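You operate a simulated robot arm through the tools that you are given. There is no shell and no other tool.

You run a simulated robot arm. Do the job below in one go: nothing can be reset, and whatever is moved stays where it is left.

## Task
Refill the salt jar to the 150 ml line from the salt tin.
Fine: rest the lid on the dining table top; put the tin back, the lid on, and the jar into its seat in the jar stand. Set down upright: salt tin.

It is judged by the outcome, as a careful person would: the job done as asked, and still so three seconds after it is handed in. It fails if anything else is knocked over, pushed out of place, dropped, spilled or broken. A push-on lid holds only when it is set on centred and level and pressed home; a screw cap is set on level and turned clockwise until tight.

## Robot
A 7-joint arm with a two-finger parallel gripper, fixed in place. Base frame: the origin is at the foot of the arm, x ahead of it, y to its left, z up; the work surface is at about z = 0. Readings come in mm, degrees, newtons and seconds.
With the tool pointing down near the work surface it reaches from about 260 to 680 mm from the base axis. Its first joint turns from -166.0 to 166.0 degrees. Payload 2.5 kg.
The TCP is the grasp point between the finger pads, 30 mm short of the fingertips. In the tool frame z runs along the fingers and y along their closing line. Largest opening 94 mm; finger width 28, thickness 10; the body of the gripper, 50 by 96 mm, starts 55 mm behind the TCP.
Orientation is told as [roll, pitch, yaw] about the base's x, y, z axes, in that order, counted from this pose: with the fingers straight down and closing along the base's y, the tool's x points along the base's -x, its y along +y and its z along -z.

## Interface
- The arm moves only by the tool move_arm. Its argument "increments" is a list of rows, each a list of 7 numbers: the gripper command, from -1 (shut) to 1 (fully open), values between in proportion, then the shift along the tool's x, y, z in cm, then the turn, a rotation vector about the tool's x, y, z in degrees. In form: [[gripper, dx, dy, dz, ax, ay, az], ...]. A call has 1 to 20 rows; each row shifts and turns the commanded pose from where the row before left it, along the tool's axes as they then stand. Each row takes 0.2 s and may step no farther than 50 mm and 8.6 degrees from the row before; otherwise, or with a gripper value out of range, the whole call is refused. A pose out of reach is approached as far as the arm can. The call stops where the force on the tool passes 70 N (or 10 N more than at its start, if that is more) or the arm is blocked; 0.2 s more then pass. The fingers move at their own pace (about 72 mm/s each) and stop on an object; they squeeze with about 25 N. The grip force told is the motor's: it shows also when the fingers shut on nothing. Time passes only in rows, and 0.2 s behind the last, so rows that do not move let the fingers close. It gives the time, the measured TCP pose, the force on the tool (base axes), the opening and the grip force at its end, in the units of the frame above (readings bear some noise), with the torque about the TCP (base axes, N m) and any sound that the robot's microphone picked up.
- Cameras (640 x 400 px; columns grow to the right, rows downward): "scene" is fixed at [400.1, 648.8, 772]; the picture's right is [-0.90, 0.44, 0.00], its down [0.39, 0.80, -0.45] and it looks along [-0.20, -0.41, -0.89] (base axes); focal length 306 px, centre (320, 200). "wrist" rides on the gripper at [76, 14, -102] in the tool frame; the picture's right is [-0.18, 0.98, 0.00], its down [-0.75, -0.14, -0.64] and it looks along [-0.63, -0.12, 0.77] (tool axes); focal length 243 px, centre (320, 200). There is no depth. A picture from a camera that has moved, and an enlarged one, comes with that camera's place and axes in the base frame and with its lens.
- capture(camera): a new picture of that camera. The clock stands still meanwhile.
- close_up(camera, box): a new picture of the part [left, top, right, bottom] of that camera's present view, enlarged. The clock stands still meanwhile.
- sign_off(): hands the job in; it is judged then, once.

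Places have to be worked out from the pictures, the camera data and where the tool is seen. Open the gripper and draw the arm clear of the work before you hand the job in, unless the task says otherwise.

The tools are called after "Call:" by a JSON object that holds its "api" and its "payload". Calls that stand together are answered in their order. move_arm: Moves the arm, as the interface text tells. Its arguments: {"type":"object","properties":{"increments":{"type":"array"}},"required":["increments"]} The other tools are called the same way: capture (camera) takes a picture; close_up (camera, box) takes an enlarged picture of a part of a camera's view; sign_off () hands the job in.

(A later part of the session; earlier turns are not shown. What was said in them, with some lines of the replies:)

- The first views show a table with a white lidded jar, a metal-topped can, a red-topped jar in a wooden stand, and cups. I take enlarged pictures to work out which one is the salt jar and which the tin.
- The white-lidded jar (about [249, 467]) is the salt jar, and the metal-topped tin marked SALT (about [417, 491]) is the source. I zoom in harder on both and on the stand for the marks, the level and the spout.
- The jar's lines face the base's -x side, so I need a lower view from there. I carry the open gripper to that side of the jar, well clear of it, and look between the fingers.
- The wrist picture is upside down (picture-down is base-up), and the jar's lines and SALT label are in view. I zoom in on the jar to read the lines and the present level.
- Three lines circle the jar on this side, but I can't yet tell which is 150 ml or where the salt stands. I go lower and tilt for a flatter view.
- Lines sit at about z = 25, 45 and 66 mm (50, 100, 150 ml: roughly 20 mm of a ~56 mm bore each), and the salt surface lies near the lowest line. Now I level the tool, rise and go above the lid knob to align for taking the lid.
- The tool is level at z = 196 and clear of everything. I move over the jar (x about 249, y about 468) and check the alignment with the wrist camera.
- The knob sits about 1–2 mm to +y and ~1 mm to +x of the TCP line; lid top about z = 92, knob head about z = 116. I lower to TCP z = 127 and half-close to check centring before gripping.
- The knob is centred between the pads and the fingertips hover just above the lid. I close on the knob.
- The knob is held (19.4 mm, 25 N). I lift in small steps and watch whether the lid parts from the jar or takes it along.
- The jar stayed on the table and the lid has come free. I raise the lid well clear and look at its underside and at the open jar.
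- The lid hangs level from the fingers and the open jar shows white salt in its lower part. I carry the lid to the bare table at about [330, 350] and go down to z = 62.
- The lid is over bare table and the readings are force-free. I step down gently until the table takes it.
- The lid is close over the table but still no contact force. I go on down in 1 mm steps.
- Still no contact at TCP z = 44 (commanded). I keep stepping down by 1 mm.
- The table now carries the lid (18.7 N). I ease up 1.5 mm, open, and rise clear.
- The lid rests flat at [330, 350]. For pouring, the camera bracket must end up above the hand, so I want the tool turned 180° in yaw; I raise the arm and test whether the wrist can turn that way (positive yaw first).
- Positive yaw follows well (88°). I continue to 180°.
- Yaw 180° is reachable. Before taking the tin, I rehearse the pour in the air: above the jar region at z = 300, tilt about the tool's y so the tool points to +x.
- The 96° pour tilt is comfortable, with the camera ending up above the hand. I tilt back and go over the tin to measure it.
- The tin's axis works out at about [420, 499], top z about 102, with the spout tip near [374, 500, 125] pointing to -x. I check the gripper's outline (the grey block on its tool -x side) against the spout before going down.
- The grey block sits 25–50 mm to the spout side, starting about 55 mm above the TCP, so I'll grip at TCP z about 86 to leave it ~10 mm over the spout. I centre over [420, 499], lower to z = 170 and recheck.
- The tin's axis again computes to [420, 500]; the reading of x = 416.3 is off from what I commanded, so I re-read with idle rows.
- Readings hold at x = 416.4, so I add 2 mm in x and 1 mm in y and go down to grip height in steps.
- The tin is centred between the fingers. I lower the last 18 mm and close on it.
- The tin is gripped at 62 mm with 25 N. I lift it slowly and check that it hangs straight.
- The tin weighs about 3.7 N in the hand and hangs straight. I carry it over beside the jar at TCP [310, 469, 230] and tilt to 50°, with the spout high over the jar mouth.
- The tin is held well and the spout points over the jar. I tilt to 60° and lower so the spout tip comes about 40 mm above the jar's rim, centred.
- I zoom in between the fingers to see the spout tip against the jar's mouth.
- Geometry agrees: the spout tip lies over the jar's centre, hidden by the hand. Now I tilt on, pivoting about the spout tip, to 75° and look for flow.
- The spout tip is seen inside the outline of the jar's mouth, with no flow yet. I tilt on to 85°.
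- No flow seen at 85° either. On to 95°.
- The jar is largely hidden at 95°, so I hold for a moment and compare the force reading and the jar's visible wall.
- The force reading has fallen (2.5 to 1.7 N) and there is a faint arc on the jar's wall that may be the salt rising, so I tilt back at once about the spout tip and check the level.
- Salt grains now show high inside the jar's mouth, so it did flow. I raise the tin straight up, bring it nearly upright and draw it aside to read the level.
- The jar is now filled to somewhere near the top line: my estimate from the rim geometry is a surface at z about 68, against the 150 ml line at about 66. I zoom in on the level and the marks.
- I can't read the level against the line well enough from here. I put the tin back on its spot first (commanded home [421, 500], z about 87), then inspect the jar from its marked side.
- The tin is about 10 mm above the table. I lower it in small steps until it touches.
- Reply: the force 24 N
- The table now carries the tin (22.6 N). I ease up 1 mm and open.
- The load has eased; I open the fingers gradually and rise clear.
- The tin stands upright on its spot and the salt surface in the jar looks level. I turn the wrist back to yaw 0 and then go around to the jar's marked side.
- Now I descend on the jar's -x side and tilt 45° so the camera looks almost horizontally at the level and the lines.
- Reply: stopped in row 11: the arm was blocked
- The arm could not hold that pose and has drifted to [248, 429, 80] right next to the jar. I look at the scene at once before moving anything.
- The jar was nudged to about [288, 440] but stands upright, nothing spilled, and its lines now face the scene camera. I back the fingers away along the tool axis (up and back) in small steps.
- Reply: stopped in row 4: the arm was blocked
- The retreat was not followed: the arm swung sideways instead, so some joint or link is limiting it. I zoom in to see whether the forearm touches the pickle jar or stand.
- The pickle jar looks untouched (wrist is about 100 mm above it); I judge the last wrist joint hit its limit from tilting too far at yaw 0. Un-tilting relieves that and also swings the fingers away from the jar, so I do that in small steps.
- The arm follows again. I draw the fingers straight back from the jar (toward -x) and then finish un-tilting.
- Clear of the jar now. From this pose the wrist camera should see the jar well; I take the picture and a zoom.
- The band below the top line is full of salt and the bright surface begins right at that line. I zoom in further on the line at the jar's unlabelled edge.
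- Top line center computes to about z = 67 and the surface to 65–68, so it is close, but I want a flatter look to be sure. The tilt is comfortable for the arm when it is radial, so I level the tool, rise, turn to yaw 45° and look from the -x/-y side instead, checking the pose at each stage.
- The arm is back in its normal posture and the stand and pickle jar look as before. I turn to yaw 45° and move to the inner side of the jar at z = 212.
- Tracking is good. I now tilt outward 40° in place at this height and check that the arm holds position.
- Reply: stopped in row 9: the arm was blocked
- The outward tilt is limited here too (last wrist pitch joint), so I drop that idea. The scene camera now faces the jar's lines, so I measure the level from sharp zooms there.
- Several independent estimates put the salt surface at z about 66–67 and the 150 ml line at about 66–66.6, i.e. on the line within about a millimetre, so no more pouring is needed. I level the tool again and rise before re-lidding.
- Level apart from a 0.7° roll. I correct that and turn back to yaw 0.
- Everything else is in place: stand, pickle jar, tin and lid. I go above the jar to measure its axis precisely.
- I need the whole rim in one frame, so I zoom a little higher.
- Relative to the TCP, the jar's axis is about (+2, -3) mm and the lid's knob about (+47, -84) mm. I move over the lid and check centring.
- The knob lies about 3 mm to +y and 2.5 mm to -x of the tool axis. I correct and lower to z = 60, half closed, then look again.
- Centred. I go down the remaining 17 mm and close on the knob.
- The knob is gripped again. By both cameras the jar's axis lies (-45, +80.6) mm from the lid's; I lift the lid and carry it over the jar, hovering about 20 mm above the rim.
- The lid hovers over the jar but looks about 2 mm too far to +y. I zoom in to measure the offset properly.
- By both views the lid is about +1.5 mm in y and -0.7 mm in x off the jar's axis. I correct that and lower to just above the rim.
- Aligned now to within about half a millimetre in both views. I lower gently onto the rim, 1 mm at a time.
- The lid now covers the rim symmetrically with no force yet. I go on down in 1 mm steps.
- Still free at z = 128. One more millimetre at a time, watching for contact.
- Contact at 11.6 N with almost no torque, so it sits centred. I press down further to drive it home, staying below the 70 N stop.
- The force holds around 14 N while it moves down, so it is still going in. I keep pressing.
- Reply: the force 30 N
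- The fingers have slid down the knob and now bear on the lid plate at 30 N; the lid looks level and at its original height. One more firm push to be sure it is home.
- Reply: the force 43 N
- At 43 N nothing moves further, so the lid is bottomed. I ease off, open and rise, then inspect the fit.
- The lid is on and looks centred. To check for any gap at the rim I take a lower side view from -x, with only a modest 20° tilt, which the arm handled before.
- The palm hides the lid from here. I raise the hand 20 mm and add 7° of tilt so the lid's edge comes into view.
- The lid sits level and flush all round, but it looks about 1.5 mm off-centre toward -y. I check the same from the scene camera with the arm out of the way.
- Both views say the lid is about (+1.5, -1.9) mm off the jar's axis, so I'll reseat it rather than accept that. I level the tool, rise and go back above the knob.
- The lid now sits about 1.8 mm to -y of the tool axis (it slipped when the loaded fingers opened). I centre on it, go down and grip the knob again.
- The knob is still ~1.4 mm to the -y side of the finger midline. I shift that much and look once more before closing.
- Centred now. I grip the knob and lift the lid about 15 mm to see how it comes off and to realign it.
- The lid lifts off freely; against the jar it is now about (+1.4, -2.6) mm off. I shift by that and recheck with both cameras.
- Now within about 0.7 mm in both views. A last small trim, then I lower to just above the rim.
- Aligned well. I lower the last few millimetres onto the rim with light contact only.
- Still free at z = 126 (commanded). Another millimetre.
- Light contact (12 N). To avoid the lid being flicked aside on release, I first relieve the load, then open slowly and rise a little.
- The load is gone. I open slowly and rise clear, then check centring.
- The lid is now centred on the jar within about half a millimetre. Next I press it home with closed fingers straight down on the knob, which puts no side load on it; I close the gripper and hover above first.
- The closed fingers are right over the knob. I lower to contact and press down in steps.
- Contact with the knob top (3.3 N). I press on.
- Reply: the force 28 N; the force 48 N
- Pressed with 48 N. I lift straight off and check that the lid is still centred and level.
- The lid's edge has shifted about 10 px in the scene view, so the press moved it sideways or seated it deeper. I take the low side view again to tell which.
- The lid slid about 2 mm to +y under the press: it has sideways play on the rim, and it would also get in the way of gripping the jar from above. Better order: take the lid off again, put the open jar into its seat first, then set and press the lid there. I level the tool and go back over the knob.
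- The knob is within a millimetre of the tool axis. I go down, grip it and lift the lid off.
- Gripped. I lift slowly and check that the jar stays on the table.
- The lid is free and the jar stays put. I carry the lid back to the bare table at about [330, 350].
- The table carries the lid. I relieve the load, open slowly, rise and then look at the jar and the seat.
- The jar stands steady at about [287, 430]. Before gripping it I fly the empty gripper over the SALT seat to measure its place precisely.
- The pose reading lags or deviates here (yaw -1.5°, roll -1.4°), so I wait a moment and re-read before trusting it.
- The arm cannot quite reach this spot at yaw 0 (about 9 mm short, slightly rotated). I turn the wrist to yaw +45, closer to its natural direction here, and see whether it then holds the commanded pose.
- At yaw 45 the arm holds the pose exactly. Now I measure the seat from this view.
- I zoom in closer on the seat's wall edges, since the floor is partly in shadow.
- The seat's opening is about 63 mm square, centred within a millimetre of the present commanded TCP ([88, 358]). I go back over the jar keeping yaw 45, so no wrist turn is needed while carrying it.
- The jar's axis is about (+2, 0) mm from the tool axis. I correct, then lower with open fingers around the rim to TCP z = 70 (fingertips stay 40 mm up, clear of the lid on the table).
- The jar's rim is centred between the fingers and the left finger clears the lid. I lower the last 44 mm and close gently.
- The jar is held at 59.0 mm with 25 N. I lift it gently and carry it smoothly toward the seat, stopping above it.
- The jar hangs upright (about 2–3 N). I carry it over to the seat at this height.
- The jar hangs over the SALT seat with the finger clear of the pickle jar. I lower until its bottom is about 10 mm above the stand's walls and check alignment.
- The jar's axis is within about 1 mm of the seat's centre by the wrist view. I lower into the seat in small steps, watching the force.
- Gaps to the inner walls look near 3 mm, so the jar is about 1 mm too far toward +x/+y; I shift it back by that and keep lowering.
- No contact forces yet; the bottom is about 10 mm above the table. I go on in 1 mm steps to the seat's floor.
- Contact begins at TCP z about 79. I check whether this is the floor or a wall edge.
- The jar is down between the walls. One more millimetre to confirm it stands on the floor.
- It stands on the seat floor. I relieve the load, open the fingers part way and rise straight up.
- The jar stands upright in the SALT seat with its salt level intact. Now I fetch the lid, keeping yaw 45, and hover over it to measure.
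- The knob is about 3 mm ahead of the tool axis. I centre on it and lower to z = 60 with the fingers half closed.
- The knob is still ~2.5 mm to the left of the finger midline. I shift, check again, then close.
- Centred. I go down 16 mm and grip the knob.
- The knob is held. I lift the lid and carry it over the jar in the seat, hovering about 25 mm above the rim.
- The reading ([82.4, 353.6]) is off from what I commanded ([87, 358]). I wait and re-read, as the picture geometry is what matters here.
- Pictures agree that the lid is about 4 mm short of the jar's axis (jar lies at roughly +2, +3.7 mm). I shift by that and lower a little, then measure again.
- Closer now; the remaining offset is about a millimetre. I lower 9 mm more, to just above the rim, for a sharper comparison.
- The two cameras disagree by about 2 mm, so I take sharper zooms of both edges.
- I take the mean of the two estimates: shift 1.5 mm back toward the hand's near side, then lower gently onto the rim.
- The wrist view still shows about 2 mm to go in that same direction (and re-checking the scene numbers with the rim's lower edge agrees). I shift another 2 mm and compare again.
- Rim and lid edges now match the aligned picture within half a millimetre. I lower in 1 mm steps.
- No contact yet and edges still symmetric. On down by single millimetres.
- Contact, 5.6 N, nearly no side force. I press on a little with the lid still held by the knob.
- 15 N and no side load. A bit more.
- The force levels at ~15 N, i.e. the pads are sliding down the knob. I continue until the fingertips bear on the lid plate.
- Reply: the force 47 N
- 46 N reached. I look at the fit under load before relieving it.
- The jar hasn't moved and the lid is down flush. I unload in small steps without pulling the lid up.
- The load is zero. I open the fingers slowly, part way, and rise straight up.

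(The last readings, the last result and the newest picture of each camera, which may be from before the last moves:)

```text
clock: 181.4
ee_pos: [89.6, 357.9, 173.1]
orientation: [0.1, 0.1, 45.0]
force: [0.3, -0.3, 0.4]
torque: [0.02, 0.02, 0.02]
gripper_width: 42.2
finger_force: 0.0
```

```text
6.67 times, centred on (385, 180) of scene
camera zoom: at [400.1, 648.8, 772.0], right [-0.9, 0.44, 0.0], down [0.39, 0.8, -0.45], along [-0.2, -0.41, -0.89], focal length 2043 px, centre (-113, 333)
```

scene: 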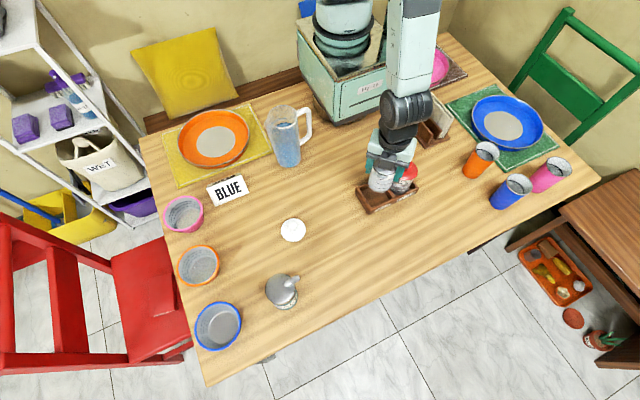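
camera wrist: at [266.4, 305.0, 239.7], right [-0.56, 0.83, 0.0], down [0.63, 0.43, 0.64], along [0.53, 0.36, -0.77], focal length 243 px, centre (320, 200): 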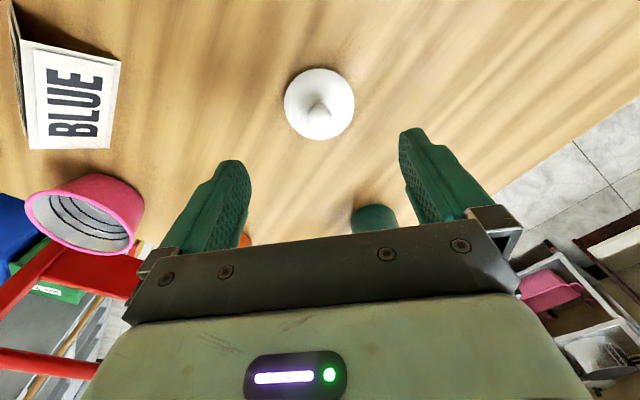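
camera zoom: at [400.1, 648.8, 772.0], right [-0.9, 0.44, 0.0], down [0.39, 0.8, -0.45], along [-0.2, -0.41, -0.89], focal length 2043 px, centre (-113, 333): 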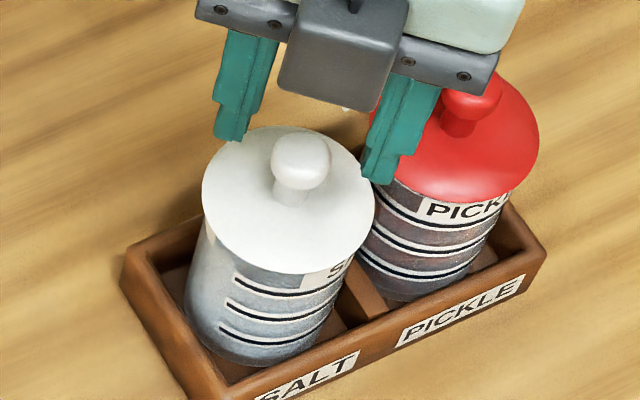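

The lid is on and looks concentric. I move the arm away toward +x at this height for an unobstructed check.

Call:
{"api": "move_arm", "payload": {"increments": [[-0.1, 0, 0, -1, 0, 0, 0], [0, -2, -2, 0, 0, 0, 0], [0.5, -2.5, -2.5, 0, 0, 0, 0], [1, -2.5, -2.5, 0, 0, 0, 0], [1, -2.5, -2.5, 0, 0, 0, 0], [1, -2, -2, 0, 0, 0, 0], [1, 0, 0, 0, 0, 0, 0]]}}

Call:
{"api": "close_up", "payload": {"camera": "scene", "box": [355, 150, 425, 215]}}

Call:
{"api": "close_up", "payload": {"camera": "scene", "box": [366, 165, 400, 205]}}

Call:
{"api": "capture", "payload": {"camera": "wrist"}}

```text
clock: 183.1
ee_pos: [249.7, 358.3, 182.9]
orientation: [0.1, 0.0, 45.0]
force: [-0.2, -0.3, 1.1]
torque: [0.0, -0.02, 0.04]
gripper_width: 93.7
finger_force: 0.0
```

```text
6.15 times, centred on (390, 182) of scene
camera zoom: at [400.1, 648.8, 772.0], right [-0.9, 0.44, 0.0], down [0.39, 0.8, -0.45], along [-0.2, -0.41, -0.89], focal length 1886 px, centre (-111, 308)
```

zoom: 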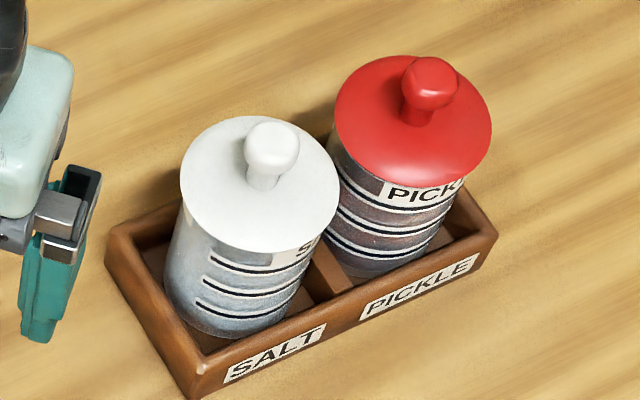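

```text
10.00 times, centred on (383, 185) of scene
camera zoom: at [400.1, 648.8, 772.0], right [-0.9, 0.44, 0.0], down [0.39, 0.8, -0.45], along [-0.2, -0.41, -0.89], focal length 3064 px, centre (-310, 350)
```

zoom: 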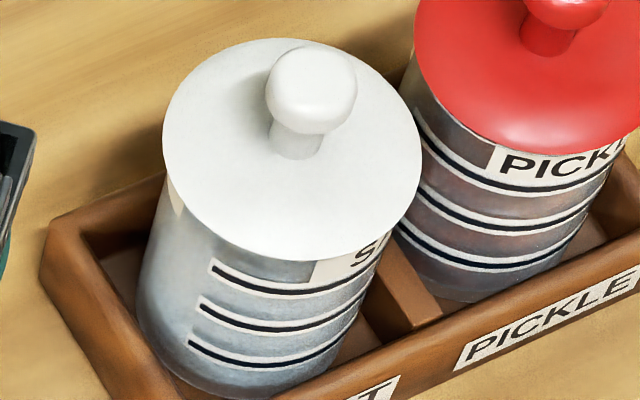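

```text
taken
camera wrist: at [186.4, 314.4, 285.3], right [-0.57, 0.82, 0.0], down [0.63, 0.43, 0.64], along [0.53, 0.36, -0.77], focal length 243 px, centre (320, 200)
```

wrist: 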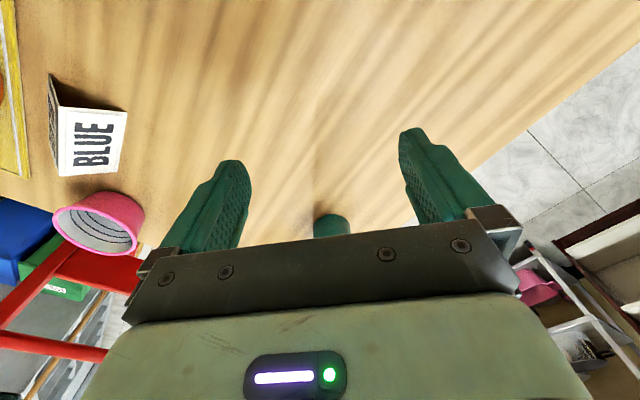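

The jar with its lid stands in the SALT seat next to the pickle jar. I compare the lid fit on both jars in close-ups and check the rest of the scene.

Call:
{"api": "close_up", "payload": {"camera": "scene", "box": [370, 182, 396, 202]}}

Call:
{"api": "close_up", "payload": {"camera": "scene", "box": [394, 170, 420, 190]}}

Call:
{"api": "capture", "payload": {"camera": "scene"}}

```text
16.00 times, centred on (383, 192) of scene
camera zoom: at [400.1, 648.8, 772.0], right [-0.9, 0.44, 0.0], down [0.39, 0.8, -0.45], along [-0.2, -0.41, -0.89], focal length 4903 px, centre (-688, 328)
```

zoom: 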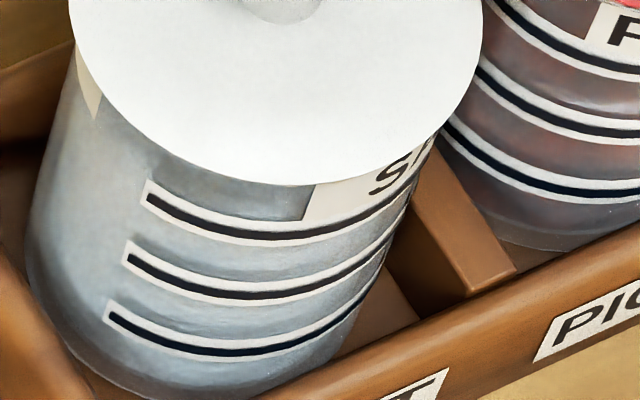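

```text
16.00 times, centred on (407, 180) of scene
camera zoom: at [400.1, 648.8, 772.0], right [-0.9, 0.44, 0.0], down [0.39, 0.8, -0.45], along [-0.2, -0.41, -0.89], focal length 4903 px, centre (-1072, 520)
```

zoom: 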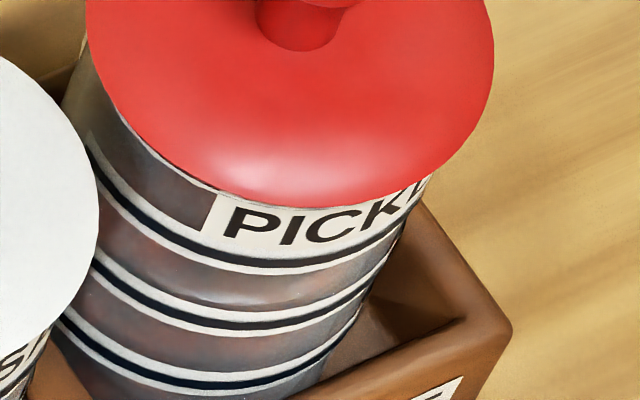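

```text
taken
```

scene: 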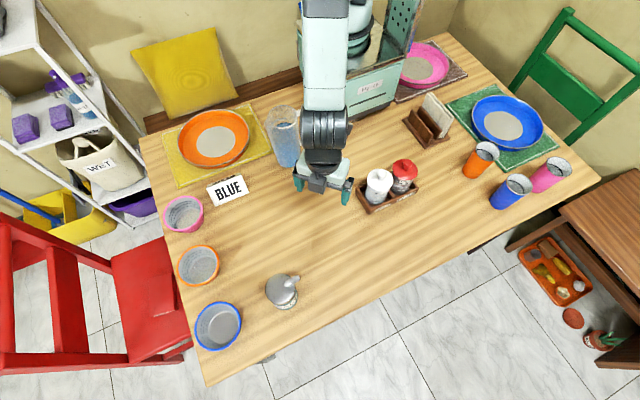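

Lid height and overhang match the pickle jar's factory fit to within about a millimetre, and nothing else on the table has moved. I take one more look at the salt level against the top line and at the tin.

Call:
{"api": "close_up", "payload": {"camera": "scene", "box": [374, 190, 392, 202]}}

Call:
{"api": "close_up", "payload": {"camera": "scene", "box": [240, 215, 370, 310]}}

```text
16.00 times, centred on (383, 196) of scene
camera zoom: at [400.1, 648.8, 772.0], right [-0.9, 0.44, 0.0], down [0.39, 0.8, -0.45], along [-0.2, -0.41, -0.89], focal length 4903 px, centre (-688, 264)
```

zoom: 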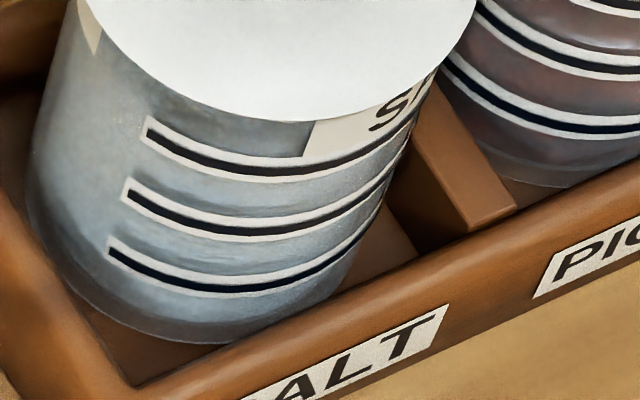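

```text
4.21 times, centred on (305, 262) of scene
camera zoom: at [400.1, 648.8, 772.0], right [-0.9, 0.44, 0.0], down [0.39, 0.8, -0.45], along [-0.2, -0.41, -0.89], focal length 1290 px, centre (383, -63)
```

zoom: 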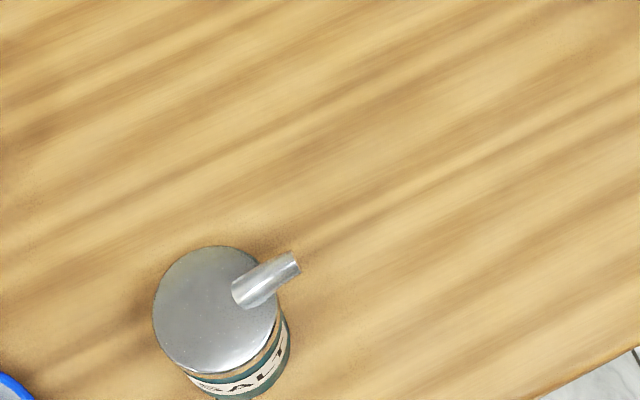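

No grains on the table, the tin is upright on its spot, and the jar is filled to its top line, lidded and seated. I raise the open gripper clear of the work and let things settle.

Call:
{"api": "move_arm", "payload": {"increments": [[1, 0, 0, -4, 0, 0, 0], [1, 0, 0, -4, 0, 0, 0], [1, 0, 0, -4, 0, 0, 0], [1, 0, 0, -4, 0, 0, 0], [1, 0, 0, 0, 0, 0, 0], [1, 0, 0, 0, 0, 0, 0], [1, 0, 0, 0, 0, 0, 0]]}}

Call:
{"api": "capture", "payload": {"camera": "scene"}}

Call:
{"api": "close_up", "payload": {"camera": "scene", "box": [355, 150, 425, 215]}}

```text
clock: 184.7
ee_pos: [250.6, 360.8, 342.6]
orientation: [0.1, -0.1, 44.9]
force: [1.3, 0.1, 0.3]
torque: [0.06, 0.0, -0.01]
gripper_width: 93.9
finger_force: 0.1
```

```text
taken
```

scene: 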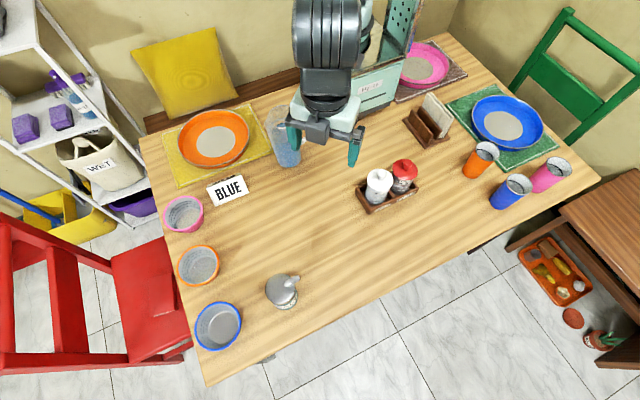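

```text
6.15 times, centred on (390, 182) of scene
camera zoom: at [400.1, 648.8, 772.0], right [-0.9, 0.44, 0.0], down [0.39, 0.8, -0.45], along [-0.2, -0.41, -0.89], focal length 1886 px, centre (-111, 308)
```

zoom: 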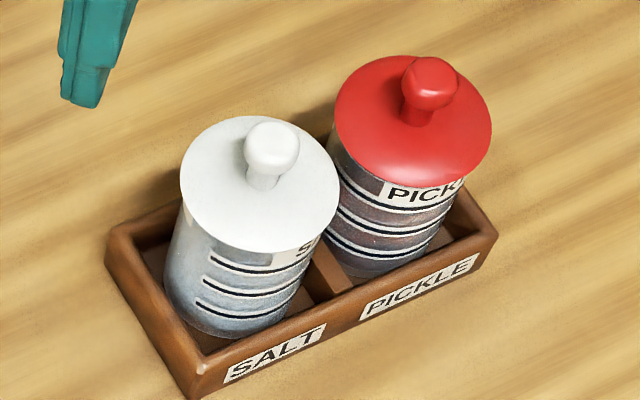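

All checks hold after settling: salt at the 150 ml line, lid level and pressed on, jar in its SALT seat, tin upright back at its place, gripper open and clear. I hand the job in.

Call:
{"api": "sign_off", "payload": {}}

```text
The job is handed in.
```

The salt jar is filled to its 150 ml line from the tin, the lid is back on, and the jar stands in the SALT seat of the stand. I handed the job in with the gripper open and clear.

- **Level:** The lines carry no numbers, so I took the top one as 150 ml from the jar's size and line spacing. The salt surface is within about 1 mm of it, roughly 2–3 ml.
- **Lid:** It rests level and centred to within about 1 mm, going by the pickle jar's lid beside it, and I pressed it with about 46 N. I first set it on the jar on the table, but it slipped about 2 mm off centre. I took it off, seated the open jar, and set it again there. It has some sideways play and lifted off freely both times I re-gripped it earlier, and I did not tug-test it after the final press.
- **Jar nudged:** While moving in to read the level, the arm hit a joint limit and pushed the open jar about 50 mm across the table. It stayed upright and I saw no spill.
- **Tin:** It is upright at its original spot, and I saw no salt on the table. Nothing else moved that I could see.
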